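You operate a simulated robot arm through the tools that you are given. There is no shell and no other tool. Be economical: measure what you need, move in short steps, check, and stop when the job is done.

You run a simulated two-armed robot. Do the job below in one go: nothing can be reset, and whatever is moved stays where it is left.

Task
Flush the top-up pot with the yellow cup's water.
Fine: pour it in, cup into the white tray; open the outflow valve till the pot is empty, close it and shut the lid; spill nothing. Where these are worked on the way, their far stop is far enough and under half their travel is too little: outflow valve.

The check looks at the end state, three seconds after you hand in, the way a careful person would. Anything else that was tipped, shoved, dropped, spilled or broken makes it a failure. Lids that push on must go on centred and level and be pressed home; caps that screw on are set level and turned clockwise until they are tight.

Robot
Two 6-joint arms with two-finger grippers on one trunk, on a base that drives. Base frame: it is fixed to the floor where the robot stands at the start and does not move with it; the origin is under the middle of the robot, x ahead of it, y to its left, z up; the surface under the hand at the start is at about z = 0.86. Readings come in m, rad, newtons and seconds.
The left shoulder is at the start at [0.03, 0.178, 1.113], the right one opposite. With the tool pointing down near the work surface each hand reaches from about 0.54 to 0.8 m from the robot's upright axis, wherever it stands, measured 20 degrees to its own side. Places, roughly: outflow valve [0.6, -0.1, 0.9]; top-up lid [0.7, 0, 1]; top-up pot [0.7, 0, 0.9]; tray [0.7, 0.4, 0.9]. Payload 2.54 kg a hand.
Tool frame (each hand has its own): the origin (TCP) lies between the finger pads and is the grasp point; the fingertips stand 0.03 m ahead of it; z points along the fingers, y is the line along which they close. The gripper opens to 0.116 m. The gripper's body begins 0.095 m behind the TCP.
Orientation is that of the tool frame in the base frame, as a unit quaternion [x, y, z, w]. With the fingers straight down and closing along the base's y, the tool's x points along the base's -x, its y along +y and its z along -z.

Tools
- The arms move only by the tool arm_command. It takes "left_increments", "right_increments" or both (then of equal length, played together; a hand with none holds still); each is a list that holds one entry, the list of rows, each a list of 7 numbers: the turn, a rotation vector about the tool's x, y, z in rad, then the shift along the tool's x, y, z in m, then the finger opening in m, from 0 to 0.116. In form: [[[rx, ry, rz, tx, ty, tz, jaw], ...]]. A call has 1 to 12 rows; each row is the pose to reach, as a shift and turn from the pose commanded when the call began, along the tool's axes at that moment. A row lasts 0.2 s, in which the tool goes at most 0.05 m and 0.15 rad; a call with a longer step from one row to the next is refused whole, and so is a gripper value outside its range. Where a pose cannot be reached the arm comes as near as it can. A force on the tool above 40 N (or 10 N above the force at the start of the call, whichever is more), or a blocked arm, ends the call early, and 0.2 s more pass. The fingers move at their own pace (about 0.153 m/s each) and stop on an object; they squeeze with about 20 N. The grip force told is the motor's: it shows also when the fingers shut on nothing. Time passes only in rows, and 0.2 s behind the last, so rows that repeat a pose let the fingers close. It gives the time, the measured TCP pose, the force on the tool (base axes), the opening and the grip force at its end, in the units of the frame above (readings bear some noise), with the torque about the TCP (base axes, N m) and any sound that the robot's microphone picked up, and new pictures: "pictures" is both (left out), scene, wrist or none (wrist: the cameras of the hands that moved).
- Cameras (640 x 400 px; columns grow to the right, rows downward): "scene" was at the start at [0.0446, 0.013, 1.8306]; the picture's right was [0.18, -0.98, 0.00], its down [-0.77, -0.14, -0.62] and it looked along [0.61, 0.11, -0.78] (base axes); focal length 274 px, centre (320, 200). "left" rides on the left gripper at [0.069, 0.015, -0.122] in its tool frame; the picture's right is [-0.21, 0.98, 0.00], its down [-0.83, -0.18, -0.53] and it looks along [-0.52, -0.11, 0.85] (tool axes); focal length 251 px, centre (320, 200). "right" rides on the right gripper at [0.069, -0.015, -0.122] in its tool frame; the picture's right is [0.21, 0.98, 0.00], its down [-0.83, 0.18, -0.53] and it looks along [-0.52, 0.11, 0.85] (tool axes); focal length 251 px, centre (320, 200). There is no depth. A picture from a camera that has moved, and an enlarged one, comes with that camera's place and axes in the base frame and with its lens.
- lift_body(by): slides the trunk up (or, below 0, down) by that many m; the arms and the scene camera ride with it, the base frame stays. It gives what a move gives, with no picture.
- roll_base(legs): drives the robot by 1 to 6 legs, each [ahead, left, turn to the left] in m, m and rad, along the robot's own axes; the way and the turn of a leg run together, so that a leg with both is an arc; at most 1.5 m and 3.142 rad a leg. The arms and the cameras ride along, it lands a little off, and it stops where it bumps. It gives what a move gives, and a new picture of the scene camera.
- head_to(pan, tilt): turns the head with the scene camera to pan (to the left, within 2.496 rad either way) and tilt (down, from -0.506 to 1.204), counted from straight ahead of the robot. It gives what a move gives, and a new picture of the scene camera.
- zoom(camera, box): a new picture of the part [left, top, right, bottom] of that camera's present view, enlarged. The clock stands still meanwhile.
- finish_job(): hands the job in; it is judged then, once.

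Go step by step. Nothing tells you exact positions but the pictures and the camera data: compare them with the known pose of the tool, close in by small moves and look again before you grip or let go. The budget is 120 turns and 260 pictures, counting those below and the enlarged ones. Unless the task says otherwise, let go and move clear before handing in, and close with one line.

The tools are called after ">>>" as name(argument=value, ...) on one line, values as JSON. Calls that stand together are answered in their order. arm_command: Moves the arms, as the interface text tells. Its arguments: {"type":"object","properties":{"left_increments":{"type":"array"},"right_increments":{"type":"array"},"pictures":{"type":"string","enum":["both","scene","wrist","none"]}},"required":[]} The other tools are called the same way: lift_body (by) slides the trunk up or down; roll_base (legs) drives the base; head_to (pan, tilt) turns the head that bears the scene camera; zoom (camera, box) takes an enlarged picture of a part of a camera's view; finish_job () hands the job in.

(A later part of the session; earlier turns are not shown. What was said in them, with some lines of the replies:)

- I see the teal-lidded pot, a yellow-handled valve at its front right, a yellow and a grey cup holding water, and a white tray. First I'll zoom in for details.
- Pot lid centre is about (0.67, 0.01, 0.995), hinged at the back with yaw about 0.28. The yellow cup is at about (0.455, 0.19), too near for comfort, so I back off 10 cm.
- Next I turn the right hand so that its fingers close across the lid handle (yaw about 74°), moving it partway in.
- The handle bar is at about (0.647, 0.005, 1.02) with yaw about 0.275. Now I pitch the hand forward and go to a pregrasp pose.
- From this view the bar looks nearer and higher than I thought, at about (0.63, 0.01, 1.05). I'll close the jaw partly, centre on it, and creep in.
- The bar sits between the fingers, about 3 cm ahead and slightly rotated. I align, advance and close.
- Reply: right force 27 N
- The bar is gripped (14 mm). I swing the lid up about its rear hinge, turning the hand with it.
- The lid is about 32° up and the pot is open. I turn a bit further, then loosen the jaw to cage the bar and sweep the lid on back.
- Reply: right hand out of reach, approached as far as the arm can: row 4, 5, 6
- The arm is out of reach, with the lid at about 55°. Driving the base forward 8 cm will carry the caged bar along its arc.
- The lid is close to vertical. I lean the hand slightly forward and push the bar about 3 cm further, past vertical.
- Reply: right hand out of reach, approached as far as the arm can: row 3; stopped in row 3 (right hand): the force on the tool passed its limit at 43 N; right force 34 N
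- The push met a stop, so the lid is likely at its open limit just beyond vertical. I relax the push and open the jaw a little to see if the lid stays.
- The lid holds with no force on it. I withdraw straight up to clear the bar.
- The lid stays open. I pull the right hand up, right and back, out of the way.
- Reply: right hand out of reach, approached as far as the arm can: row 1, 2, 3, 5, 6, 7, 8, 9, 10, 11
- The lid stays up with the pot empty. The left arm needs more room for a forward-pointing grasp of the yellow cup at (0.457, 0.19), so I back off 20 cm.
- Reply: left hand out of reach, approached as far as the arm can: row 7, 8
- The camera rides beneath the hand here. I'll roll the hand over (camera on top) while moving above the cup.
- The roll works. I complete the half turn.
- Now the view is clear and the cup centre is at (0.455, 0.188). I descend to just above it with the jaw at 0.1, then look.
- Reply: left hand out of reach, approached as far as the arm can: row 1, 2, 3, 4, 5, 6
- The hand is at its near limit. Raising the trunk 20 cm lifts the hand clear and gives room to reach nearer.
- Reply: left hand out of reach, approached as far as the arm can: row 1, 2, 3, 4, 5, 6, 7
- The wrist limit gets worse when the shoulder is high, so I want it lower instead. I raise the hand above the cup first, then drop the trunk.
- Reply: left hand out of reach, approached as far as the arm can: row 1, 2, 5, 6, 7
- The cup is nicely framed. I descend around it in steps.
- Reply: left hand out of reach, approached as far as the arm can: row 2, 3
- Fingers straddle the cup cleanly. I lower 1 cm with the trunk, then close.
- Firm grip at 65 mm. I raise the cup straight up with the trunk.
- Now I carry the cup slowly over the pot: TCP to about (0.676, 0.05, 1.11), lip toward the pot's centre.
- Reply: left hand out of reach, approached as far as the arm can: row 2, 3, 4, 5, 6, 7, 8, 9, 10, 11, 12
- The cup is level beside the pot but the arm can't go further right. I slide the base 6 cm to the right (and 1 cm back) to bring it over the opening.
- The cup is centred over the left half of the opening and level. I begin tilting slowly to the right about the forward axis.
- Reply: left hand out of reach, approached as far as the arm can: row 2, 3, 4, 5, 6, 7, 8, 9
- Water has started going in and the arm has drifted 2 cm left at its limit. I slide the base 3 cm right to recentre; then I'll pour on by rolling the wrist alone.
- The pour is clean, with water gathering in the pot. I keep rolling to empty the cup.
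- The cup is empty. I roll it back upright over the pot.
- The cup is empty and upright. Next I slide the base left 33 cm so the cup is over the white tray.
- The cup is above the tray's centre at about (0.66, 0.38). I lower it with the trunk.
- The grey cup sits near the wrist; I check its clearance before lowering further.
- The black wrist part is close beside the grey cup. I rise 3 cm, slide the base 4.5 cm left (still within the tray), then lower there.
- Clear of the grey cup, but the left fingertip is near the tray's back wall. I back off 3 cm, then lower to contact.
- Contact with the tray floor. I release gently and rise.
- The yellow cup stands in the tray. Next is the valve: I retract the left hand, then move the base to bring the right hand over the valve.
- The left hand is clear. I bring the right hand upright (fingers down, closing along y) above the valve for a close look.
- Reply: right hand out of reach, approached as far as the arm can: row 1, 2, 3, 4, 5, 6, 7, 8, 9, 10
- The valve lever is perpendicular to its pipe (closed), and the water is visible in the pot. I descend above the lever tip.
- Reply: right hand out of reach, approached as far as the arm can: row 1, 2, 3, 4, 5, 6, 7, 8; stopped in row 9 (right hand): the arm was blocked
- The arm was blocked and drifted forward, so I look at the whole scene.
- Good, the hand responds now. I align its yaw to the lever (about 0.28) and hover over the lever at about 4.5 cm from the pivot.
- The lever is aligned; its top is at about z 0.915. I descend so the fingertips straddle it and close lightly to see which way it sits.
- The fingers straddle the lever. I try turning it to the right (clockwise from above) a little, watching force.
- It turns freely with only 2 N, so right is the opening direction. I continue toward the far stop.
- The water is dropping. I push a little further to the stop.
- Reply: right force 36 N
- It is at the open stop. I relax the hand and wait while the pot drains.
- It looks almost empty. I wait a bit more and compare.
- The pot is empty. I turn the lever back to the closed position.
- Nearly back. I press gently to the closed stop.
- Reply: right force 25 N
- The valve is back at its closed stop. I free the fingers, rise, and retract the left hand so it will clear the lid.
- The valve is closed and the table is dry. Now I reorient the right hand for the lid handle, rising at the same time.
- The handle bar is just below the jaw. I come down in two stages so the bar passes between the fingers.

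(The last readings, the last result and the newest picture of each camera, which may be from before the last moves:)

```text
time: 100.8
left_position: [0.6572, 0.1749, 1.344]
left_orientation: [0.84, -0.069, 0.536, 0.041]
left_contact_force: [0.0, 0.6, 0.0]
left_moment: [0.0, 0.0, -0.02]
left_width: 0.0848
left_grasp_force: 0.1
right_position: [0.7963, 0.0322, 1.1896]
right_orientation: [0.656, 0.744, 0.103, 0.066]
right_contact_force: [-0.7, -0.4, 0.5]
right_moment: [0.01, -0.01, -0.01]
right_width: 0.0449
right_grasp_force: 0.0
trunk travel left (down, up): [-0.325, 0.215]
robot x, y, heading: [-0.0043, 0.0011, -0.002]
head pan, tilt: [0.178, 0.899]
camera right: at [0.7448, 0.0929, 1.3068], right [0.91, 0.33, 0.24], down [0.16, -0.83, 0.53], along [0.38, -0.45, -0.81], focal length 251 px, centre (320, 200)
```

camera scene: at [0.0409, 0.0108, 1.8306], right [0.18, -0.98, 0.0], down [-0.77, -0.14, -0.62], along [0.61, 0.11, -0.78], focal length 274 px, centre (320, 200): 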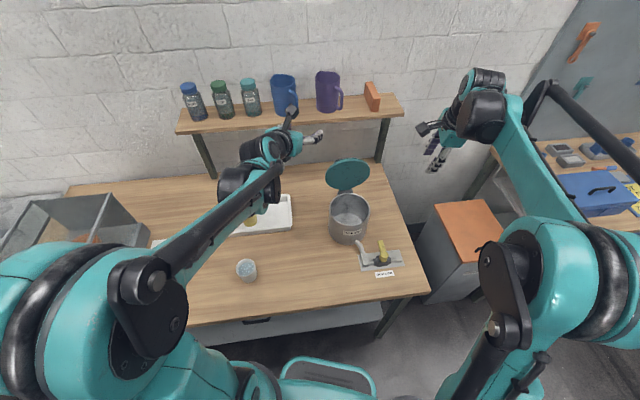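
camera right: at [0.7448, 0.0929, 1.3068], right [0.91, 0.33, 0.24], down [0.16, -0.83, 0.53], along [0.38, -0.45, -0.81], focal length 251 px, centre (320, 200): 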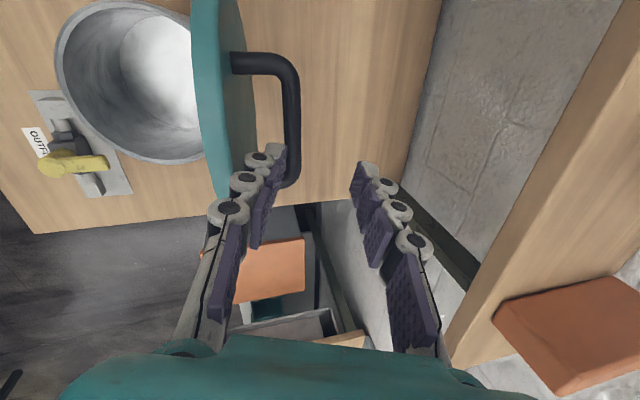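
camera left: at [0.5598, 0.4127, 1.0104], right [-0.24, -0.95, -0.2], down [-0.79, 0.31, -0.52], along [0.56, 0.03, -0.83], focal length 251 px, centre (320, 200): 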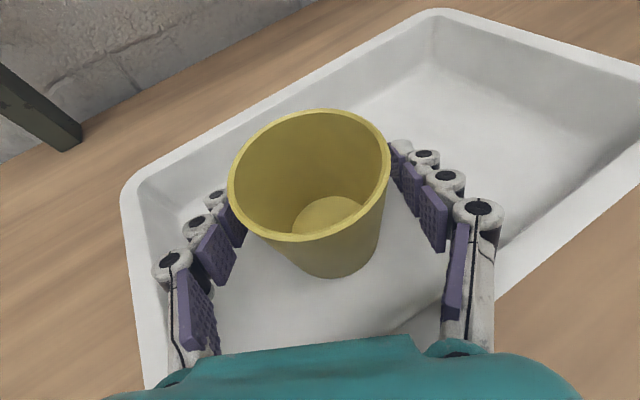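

Good line. I continue down so the bar is caged.

>>> arm_command(right_increments=[[[0, 0, 0, 0, -0.006, 0.025, 0.045], [0, 0, 0, 0, -0.012, 0.05, 0.045], [0, 0, 0, 0, -0.012, 0.05, 0.045]]], pictures="wrist")

```text
time: 101.5
left_position: [0.6572, 0.1751, 1.3435]
left_orientation: [0.84, -0.069, 0.536, 0.042]
left_contact_force: [0.3, -0.2, 0.8]
left_moment: [-0.01, 0.01, 0.01]
left_width: 0.0852
left_grasp_force: 0.1
right_position: [0.7977, 0.0349, 1.1385]
right_orientation: [0.657, 0.744, 0.102, 0.066]
right_contact_force: [0.3, 0.2, -0.2]
right_moment: [0.01, 0.06, 0.03]
right_width: 0.0446
right_grasp_force: 0.1
trunk travel left (down, up): [-0.325, 0.215]
robot x, y, heading: [-0.0056, -0.0044, 0.0]
head pan, tilt: [0.178, 0.899]
camera right: at [0.745, 0.0943, 1.2558], right [0.91, 0.33, 0.24], down [0.16, -0.83, 0.53], along [0.38, -0.45, -0.81], focal length 251 px, centre (320, 200)
```

right: 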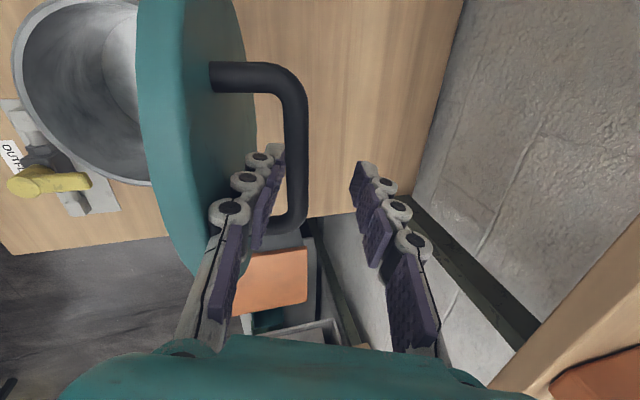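

The bar is between the fingers. I narrow the jaw and draw the lid forward along its arc.

>>> arm_command(right_increments=[[[0, 0, 0, -0.0013, -0.0102, -0.0026, 0.035], [0, 0, 0, -0.0013, -0.0102, -0.0026, 0.028], [0, 0, 0, -0.0034, -0.0273, -0.0131, 0.028], [0, 0, 0, -0.0057, -0.0452, -0.0211, 0.028], [0, 0, 0, -0.0081, -0.0636, -0.0266, 0.028], [0, 0, 0, -0.0105, -0.0822, -0.0294, 0.028], [0, 0, 0, -0.0128, -0.1006, -0.0281, 0.028]]], pictures="wrist")

>>> zoom(camera="scene", box=[290, 110, 430, 250])

```text
time: 103.2
left_position: [0.6564, 0.1748, 1.3431]
left_orientation: [0.841, -0.069, 0.535, 0.041]
left_contact_force: [0.1, 0.3, 0.1]
left_moment: [-0.03, -0.03, -0.03]
left_width: 0.0846
left_grasp_force: 0.1
right_position: [0.6941, 0.0087, 1.1416]
right_orientation: [0.657, 0.744, 0.102, 0.067]
right_contact_force: [0.3, -0.2, 0.5]
right_moment: [-0.01, 0.01, -0.01]
right_width: 0.0283
right_grasp_force: 0.5
trunk travel left (down, up): [-0.325, 0.215]
robot x, y, heading: [-0.0055, 0.0013, 0.005]
head pan, tilt: [0.178, 0.899]
camera right: at [0.6411, 0.068, 1.259], right [0.91, 0.33, 0.24], down [0.16, -0.83, 0.53], along [0.38, -0.45, -0.81], focal length 251 px, centre (320, 200)
```

right: 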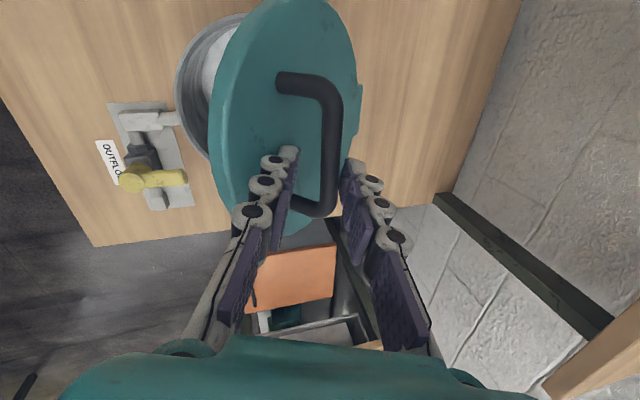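

```text
2.86 times, centred on (360, 180) of scene
camera zoom: at [0.0401, 0.0112, 1.8306], right [0.18, -0.98, 0.0], down [-0.77, -0.14, -0.62], along [0.61, 0.11, -0.78], focal length 783 px, centre (206, 257)
```

zoom: 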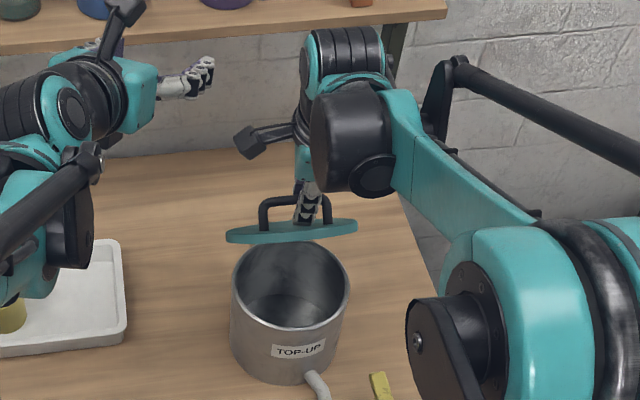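

The lid is following nicely, about 45° left to close. I lower it the rest of the way along the arc, tilting the hand with it.

>>> arm_command(right_increments=[[[-0.074, 0.01, 0, -0.0016, -0.0122, 0.0036, 0.026], [-0.149, 0.0195, 0, -0.0034, -0.0256, 0.0087, 0.026], [-0.223, 0.029, 0, -0.0051, -0.0385, 0.015, 0.026], [-0.297, 0.039, 0, -0.0067, -0.0506, 0.0225, 0.026], [-0.372, 0.049, 0, -0.0082, -0.062, 0.0311, 0.026], [-0.446, 0.0585, 0, -0.0097, -0.0724, 0.0411, 0.026], [-0.52, 0.068, 0, -0.011, -0.0818, 0.0518, 0.026], [-0.595, 0.078, 0, -0.0119, -0.0888, 0.0611, 0.026]]], pictures="wrist")

>>> zoom(camera="scene", box=[290, 130, 430, 270])

```text
time: 105.0
left_position: [0.658, 0.175, 1.343]
left_orientation: [0.84, -0.069, 0.536, 0.042]
left_contact_force: [0.2, -0.6, 0.2]
left_moment: [0.03, 0.02, 0.01]
left_width: 0.0847
left_grasp_force: 0.1
right_position: [0.6259, -0.0111, 1.0603]
right_orientation: [0.604, 0.683, 0.342, 0.227]
right_contact_force: [-0.7, -0.2, -0.1]
right_moment: [-0.03, -0.01, -0.02]
right_width: 0.0259
right_grasp_force: 0.0
trunk travel left (down, up): [-0.325, 0.215]
robot x, y, heading: [-0.0035, 0.002, -0.003]
head pan, tilt: [0.178, 0.899]
camera right: at [0.5148, 0.0342, 1.1374], right [0.62, 0.25, 0.75], down [-0.13, -0.91, 0.4], along [0.78, -0.34, -0.53], focal length 251 px, centre (320, 200)
```

right: 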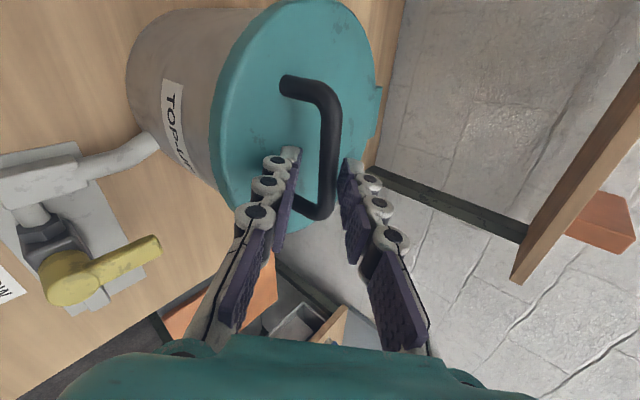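

```text
2.86 times, centred on (360, 200) of scene
camera zoom: at [0.0408, 0.0113, 1.8306], right [0.18, -0.98, 0.0], down [-0.77, -0.14, -0.62], along [0.61, 0.11, -0.78], focal length 783 px, centre (206, 200)
```

zoom: 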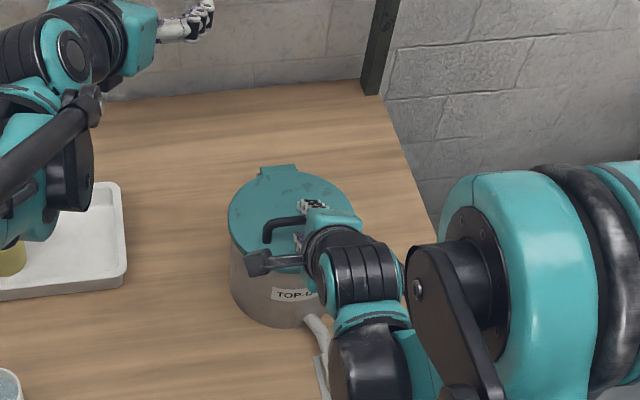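

The lid appears closed or nearly so. I open the jaw, back out, and inspect the seam.

>>> arm_command(right_increments=[[[0, 0, 0, 0, 0, 0, 0.04], [0, 0, 0, 0, 0, -0.03, 0.04], [0, 0, 0, 0, 0.01, -0.07, 0.04], [0, 0, 0, 0, 0.03, -0.11, 0.04]]], pictures="wrist")

>>> zoom(camera="scene", box=[320, 170, 400, 250])

>>> zoom(camera="right", box=[100, 0, 420, 220])

```text
time: 106.0
left_position: [0.6552, 0.1734, 1.3434]
left_orientation: [0.84, -0.069, 0.536, 0.041]
left_contact_force: [-1.0, 0.2, 0.0]
left_moment: [0.02, 0.03, 0.05]
left_width: 0.0852
left_grasp_force: 0.1
right_position: [0.5629, -0.0308, 1.1563]
right_orientation: [0.604, 0.683, 0.343, 0.228]
right_contact_force: [0.4, -0.1, 0.0]
right_moment: [0.05, -0.02, -0.02]
right_width: 0.0401
right_grasp_force: 0.0
trunk travel left (down, up): [-0.325, 0.215]
robot x, y, heading: [-0.0028, -0.0006, -0.006]
head pan, tilt: [0.178, 0.899]
camera right: at [0.4531, 0.0127, 1.2328], right [0.62, 0.25, 0.75], down [-0.13, -0.91, 0.4], along [0.78, -0.34, -0.53], focal length 251 px, centre (320, 200)
```

right: 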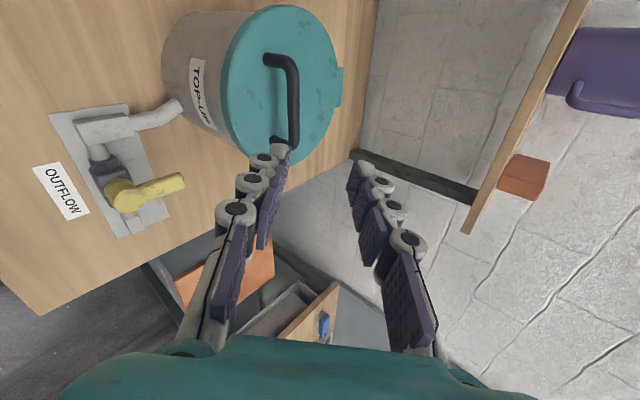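

```text
5.00 times, centred on (360, 210) of scene
camera zoom: at [0.0377, 0.0106, 1.8307], right [0.18, -0.98, 0.0], down [-0.77, -0.14, -0.62], along [0.61, 0.11, -0.78], focal length 1371 px, centre (120, 150)
```

zoom: 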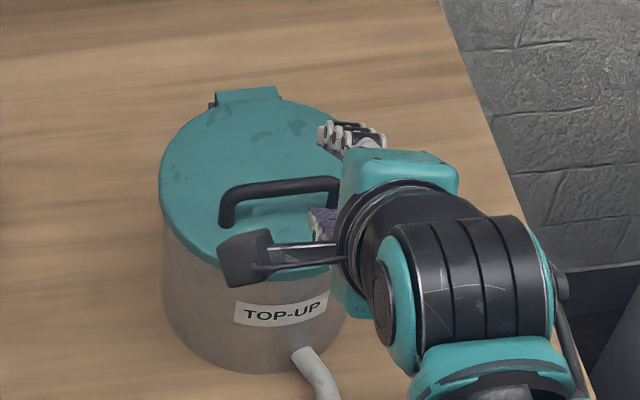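

```text
1.82 times, centred on (260, 110) of right
camera zoom: at [0.4531, 0.0127, 1.2328], right [0.62, 0.25, 0.75], down [-0.13, -0.91, 0.4], along [0.78, -0.34, -0.53], focal length 457 px, centre (429, 364)
```

zoom: 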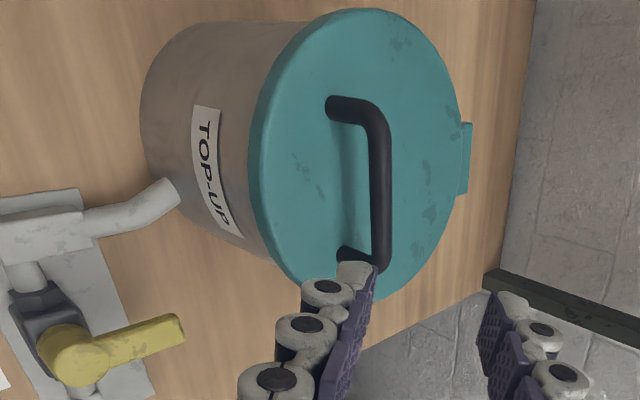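

It looks shut. To be sure, I'll press the lid's front gently from above with closed fingertips.

>>> arm_command(right_increments=[[[0, 0, 0, 0.004, -0.02, 0.028, 0.02], [0, 0, 0, 0.008, -0.04, 0.057, 0.0], [0, 0, 0, 0.0128, -0.06, 0.0857, 0.0], [0, 0, 0, 0.0122, -0.0645, 0.0897, 0.0], [0, 0, 0, 0.0116, -0.0689, 0.0936, 0.0]]], pictures="wrist")

```text
time: 107.2
left_position: [0.6585, 0.1746, 1.3423]
left_orientation: [0.841, -0.07, 0.536, 0.042]
left_contact_force: [0.5, 1.1, -0.6]
left_moment: [0.0, -0.04, -0.01]
left_width: 0.085
left_grasp_force: 0.0
right_position: [0.5949, -0.0007, 1.0569]
right_orientation: [0.605, 0.683, 0.341, 0.228]
right_contact_force: [1.0, -0.4, 0.0]
right_moment: [-0.02, 0.02, 0.0]
right_width: 0.0001
right_grasp_force: 19.6
right hand out of reach, approached as far as the arm can: row 3, 4, 5
trunk travel left (down, up): [-0.325, 0.215]
robot x, y, heading: [-0.0077, -0.0027, -0.004]
head pan, tilt: [0.178, 0.899]
camera right: at [0.486, 0.0435, 1.133], right [0.62, 0.25, 0.74], down [-0.13, -0.91, 0.4], along [0.77, -0.34, -0.53], focal length 251 px, centre (320, 200)
```

right: 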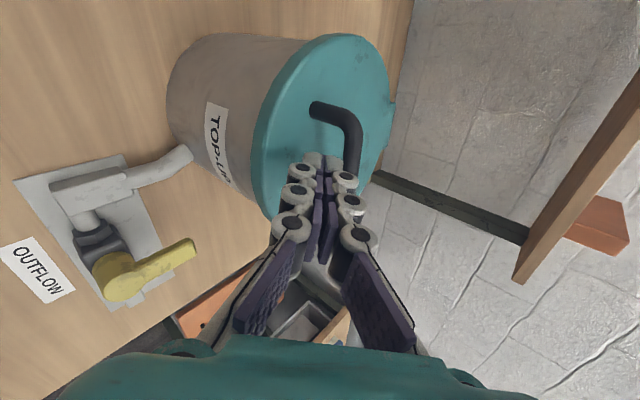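

>>> lift_body(by=-0.015)

>>> lift_body(by=-0.005)

```text
time: 107.8
left_position: [0.6574, 0.1745, 1.3279]
left_orientation: [0.841, -0.07, 0.535, 0.042]
left_contact_force: [-0.6, 0.4, 0.0]
left_moment: [0.0, 0.02, 0.0]
left_width: 0.0849
left_grasp_force: 0.1
right_position: [0.5953, -0.0014, 1.0431]
right_orientation: [0.605, 0.683, 0.341, 0.227]
right_contact_force: [0.9, -0.2, 1.0]
right_moment: [0.01, 0.01, -0.04]
right_width: 0.0
right_grasp_force: 20.1
trunk travel left (down, up): [-0.31, 0.23]
robot x, y, heading: [-0.0026, 0.0002, -0.007]
head pan, tilt: [0.178, 0.899]
```

```text
time: 108.3
left_position: [0.657, 0.174, 1.324]
left_orientation: [0.84, -0.068, 0.537, 0.04]
left_contact_force: [0.0, 0.4, 0.4]
left_moment: [-0.03, 0.01, -0.01]
left_width: 0.085
left_grasp_force: 0.0
right_position: [0.5956, -0.0003, 1.0381]
right_orientation: [0.604, 0.683, 0.343, 0.227]
right_contact_force: [2.1, -1.3, 15.7]
right_moment: [-0.08, -0.24, 0.01]
right_width: 0.0001
right_grasp_force: 20.0
trunk travel left (down, up): [-0.305, 0.235]
robot x, y, heading: [-0.0054, -0.001, -0.0]
head pan, tilt: [0.178, 0.899]
```

>>> lift_body(by=-0.004)

>>> zoom(camera="right", box=[140, 20, 420, 220])

```text
time: 108.8
left_position: [0.6552, 0.1745, 1.32]
left_orientation: [0.84, -0.069, 0.537, 0.041]
left_contact_force: [0.1, 0.4, 0.1]
left_moment: [-0.01, 0.0, 0.01]
left_width: 0.0848
left_grasp_force: 0.1
right_position: [0.5947, -0.0011, 1.0383]
right_orientation: [0.602, 0.682, 0.345, 0.23]
right_contact_force: [-5.7, -2.3, 20.2]
right_moment: [-0.17, -0.1, -0.11]
right_width: 0.0001
right_grasp_force: 20.2
trunk travel left (down, up): [-0.302, 0.238]
robot x, y, heading: [-0.0051, -0.0035, 0.002]
head pan, tilt: [0.178, 0.899]
stopped: the force on the tool passed its limit at 44 N (the readings are from after the stop); the commanded pose is now the measured one
```

```text
2.00 times, centred on (280, 120) of right
camera zoom: at [0.4838, 0.043, 1.113], right [0.61, 0.25, 0.75], down [-0.13, -0.91, 0.4], along [0.78, -0.34, -0.52], focal length 503 px, centre (400, 360)
```

zoom: 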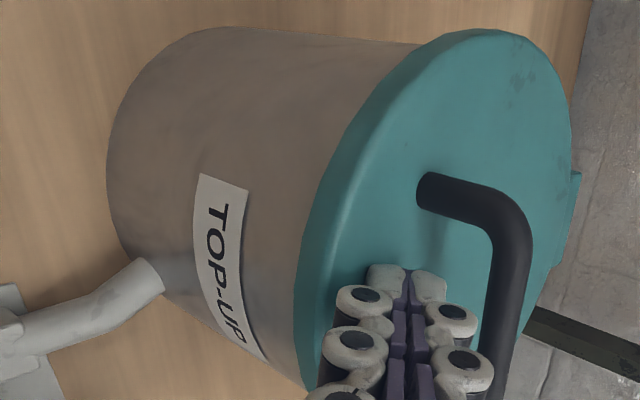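

The lid is firmly seated (stiff at 44 N, flush seam). I withdraw the hand back along its own axis.

>>> arm_command(right_increments=[[[0, 0, 0, 0, 0, -0.02, 0.0], [0, 0, 0, 0, 0.01, -0.05, 0.0], [0, 0, 0, 0, 0.03, -0.09, 0.0], [0, 0, 0, -0.02, 0.06, -0.12, 0.0], [0, 0, 0, -0.04, 0.09, -0.14, 0.0]]], pictures="both")

>>> lift_body(by=0.15)

>>> roll_base(legs=[[-0.2, 0, 0]])

>>> zoom(camera="scene", box=[220, 100, 440, 260])

```text
time: 110.0
left_position: [0.6567, 0.1747, 1.3201]
left_orientation: [0.84, -0.069, 0.536, 0.041]
left_contact_force: [0.7, -0.2, 0.3]
left_moment: [0.01, 0.04, 0.0]
left_width: 0.085
left_grasp_force: 0.0
right_position: [0.5587, -0.0659, 1.1923]
right_orientation: [0.603, 0.682, 0.345, 0.229]
right_contact_force: [-0.3, 0.1, 0.0]
right_moment: [-0.01, 0.0, 0.02]
right_width: 0.0
right_grasp_force: 19.4
trunk travel left (down, up): [-0.302, 0.238]
robot x, y, heading: [-0.0055, -0.0038, 0.0]
head pan, tilt: [0.178, 0.899]
camera scene: at [0.0402, 0.011, 1.8075], right [0.18, -0.98, 0.0], down [-0.77, -0.14, -0.62], along [0.61, 0.11, -0.78], focal length 274 px, centre (320, 200)
camera right: at [0.4489, -0.0214, 1.2664], right [0.61, 0.25, 0.75], down [-0.13, -0.91, 0.4], along [0.78, -0.34, -0.52], focal length 251 px, centre (320, 200)
```

scene: 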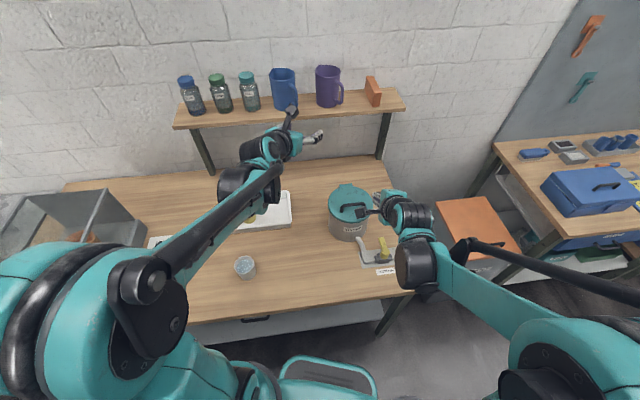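
right: 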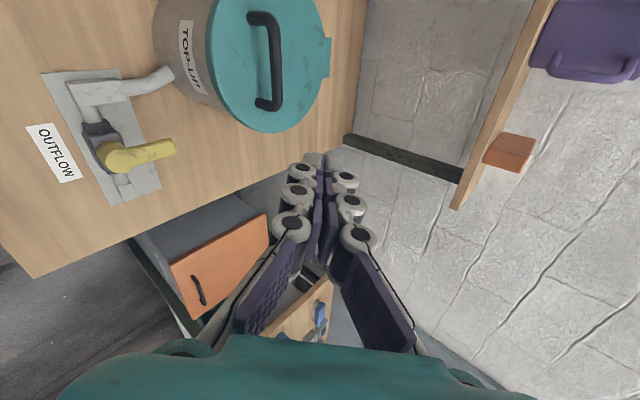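

```text
time: 111.7
left_position: [0.6567, 0.1753, 1.4693]
left_orientation: [0.84, -0.07, 0.536, 0.042]
left_contact_force: [0.3, 0.7, -0.5]
left_moment: [-0.01, 0.01, -0.02]
left_width: 0.0853
left_grasp_force: 0.0
right_position: [0.5603, -0.0649, 1.3395]
right_orientation: [0.603, 0.682, 0.344, 0.229]
right_contact_force: [0.0, 1.2, 0.9]
right_moment: [0.0, 0.02, -0.02]
right_width: 0.0001
right_grasp_force: 20.3
trunk travel left (down, up): [-0.452, 0.088]
robot x, y, heading: [-0.0091, -0.0045, -0.002]
head pan, tilt: [0.178, 0.899]
```

```text
time: 113.3
left_position: [0.4567, 0.1749, 1.4686]
left_orientation: [0.841, -0.068, 0.536, 0.04]
left_contact_force: [0.2, -1.2, -0.3]
left_moment: [-0.01, 0.0, -0.01]
left_width: 0.0849
left_grasp_force: 0.0
right_position: [0.3581, -0.0649, 1.3397]
right_orientation: [0.602, 0.683, 0.345, 0.229]
right_contact_force: [0.0, 0.5, 0.7]
right_moment: [0.02, -0.03, 0.03]
right_width: 0.0
right_grasp_force: 20.3
trunk travel left (down, up): [-0.452, 0.088]
robot x, y, heading: [-0.2049, -0.0064, 0.006]
head pan, tilt: [0.178, 0.899]
camera scene: at [-0.1608, 0.0113, 1.9574], right [0.18, -0.98, 0.0], down [-0.77, -0.14, -0.62], along [0.61, 0.11, -0.78], focal length 274 px, centre (320, 200)
```

scene: 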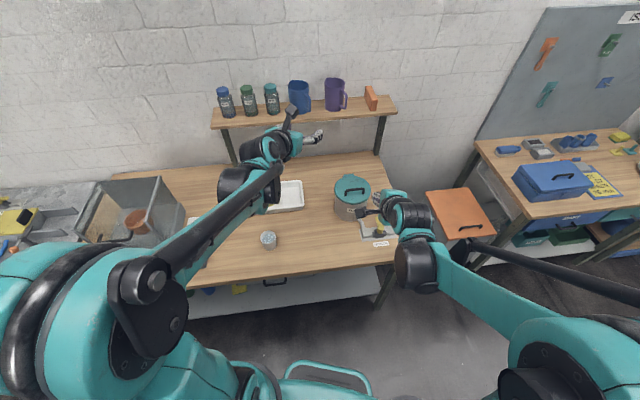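

```text
2.50 times, centred on (330, 180) of scene
camera zoom: at [-0.1608, 0.0113, 1.9574], right [0.18, -0.98, 0.0], down [-0.77, -0.14, -0.62], along [0.61, 0.11, -0.78], focal length 685 px, centre (295, 250)
```

zoom: 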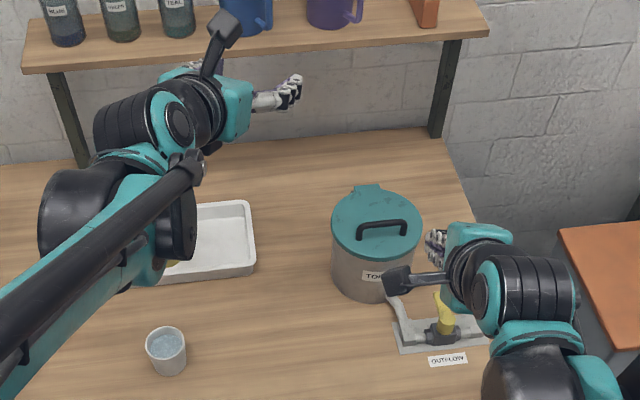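

The lid is shut and the valve closed. I check the yellow cup in the tray once more.

>>> zoom(camera="left", box=[0, 0, 640, 400])

>>> zoom(camera="right", box=[0, 0, 400, 240])

```text
1.00 times, centred on (320, 200) of left (not enlarged: the box is as wide or as high as the picture)
camera zoom: at [0.3733, 0.1725, 1.5837], right [-0.24, -0.95, -0.2], down [-0.79, 0.31, -0.52], along [0.56, 0.03, -0.83], focal length 251 px, centre (320, 200)
```

zoom: 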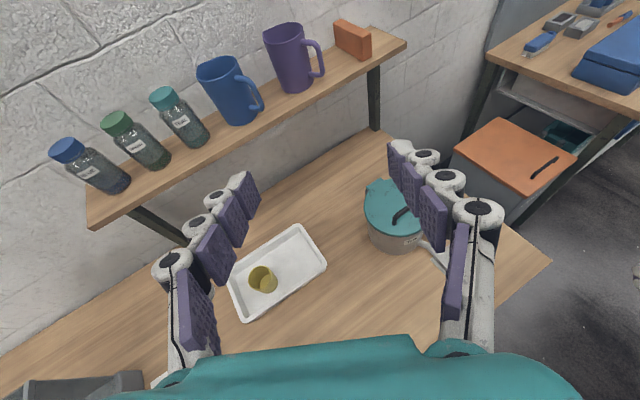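

```text
1.60 times, centred on (200, 120) of right
camera zoom: at [0.2479, -0.0205, 1.4158], right [0.61, 0.25, 0.75], down [-0.13, -0.91, 0.4], along [0.78, -0.34, -0.52], focal length 402 px, centre (512, 328)
```

zoom: 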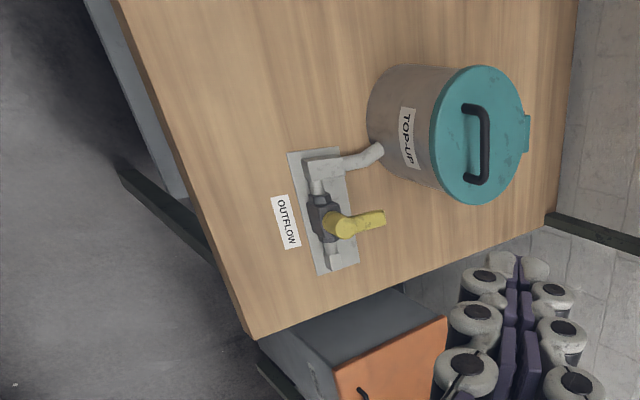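

>>> zoom(camera="left", box=[210, 210, 340, 330])

```text
3.33 times, centred on (275, 270) of left
camera zoom: at [0.3733, 0.1725, 1.5837], right [-0.24, -0.95, -0.2], down [-0.79, 0.31, -0.52], along [0.56, 0.03, -0.83], focal length 838 px, centre (470, -33)
```

zoom: 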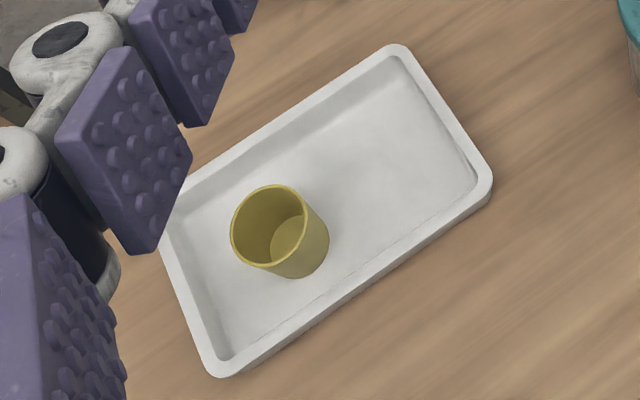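

The empty yellow cup stands upright in the tray, the pot is drained with its lid shut, the valve is closed, and both hands are clear. I hand in.

>>> finish_job()

```text
The job is handed in.
```

The job is handed in. I poured the yellow cup's water into the top-up pot and stood the empty cup upright in the white tray. I then opened the outflow valve to its far stop until the pot looked empty, closed it again and shut the lid. I saw no spills.
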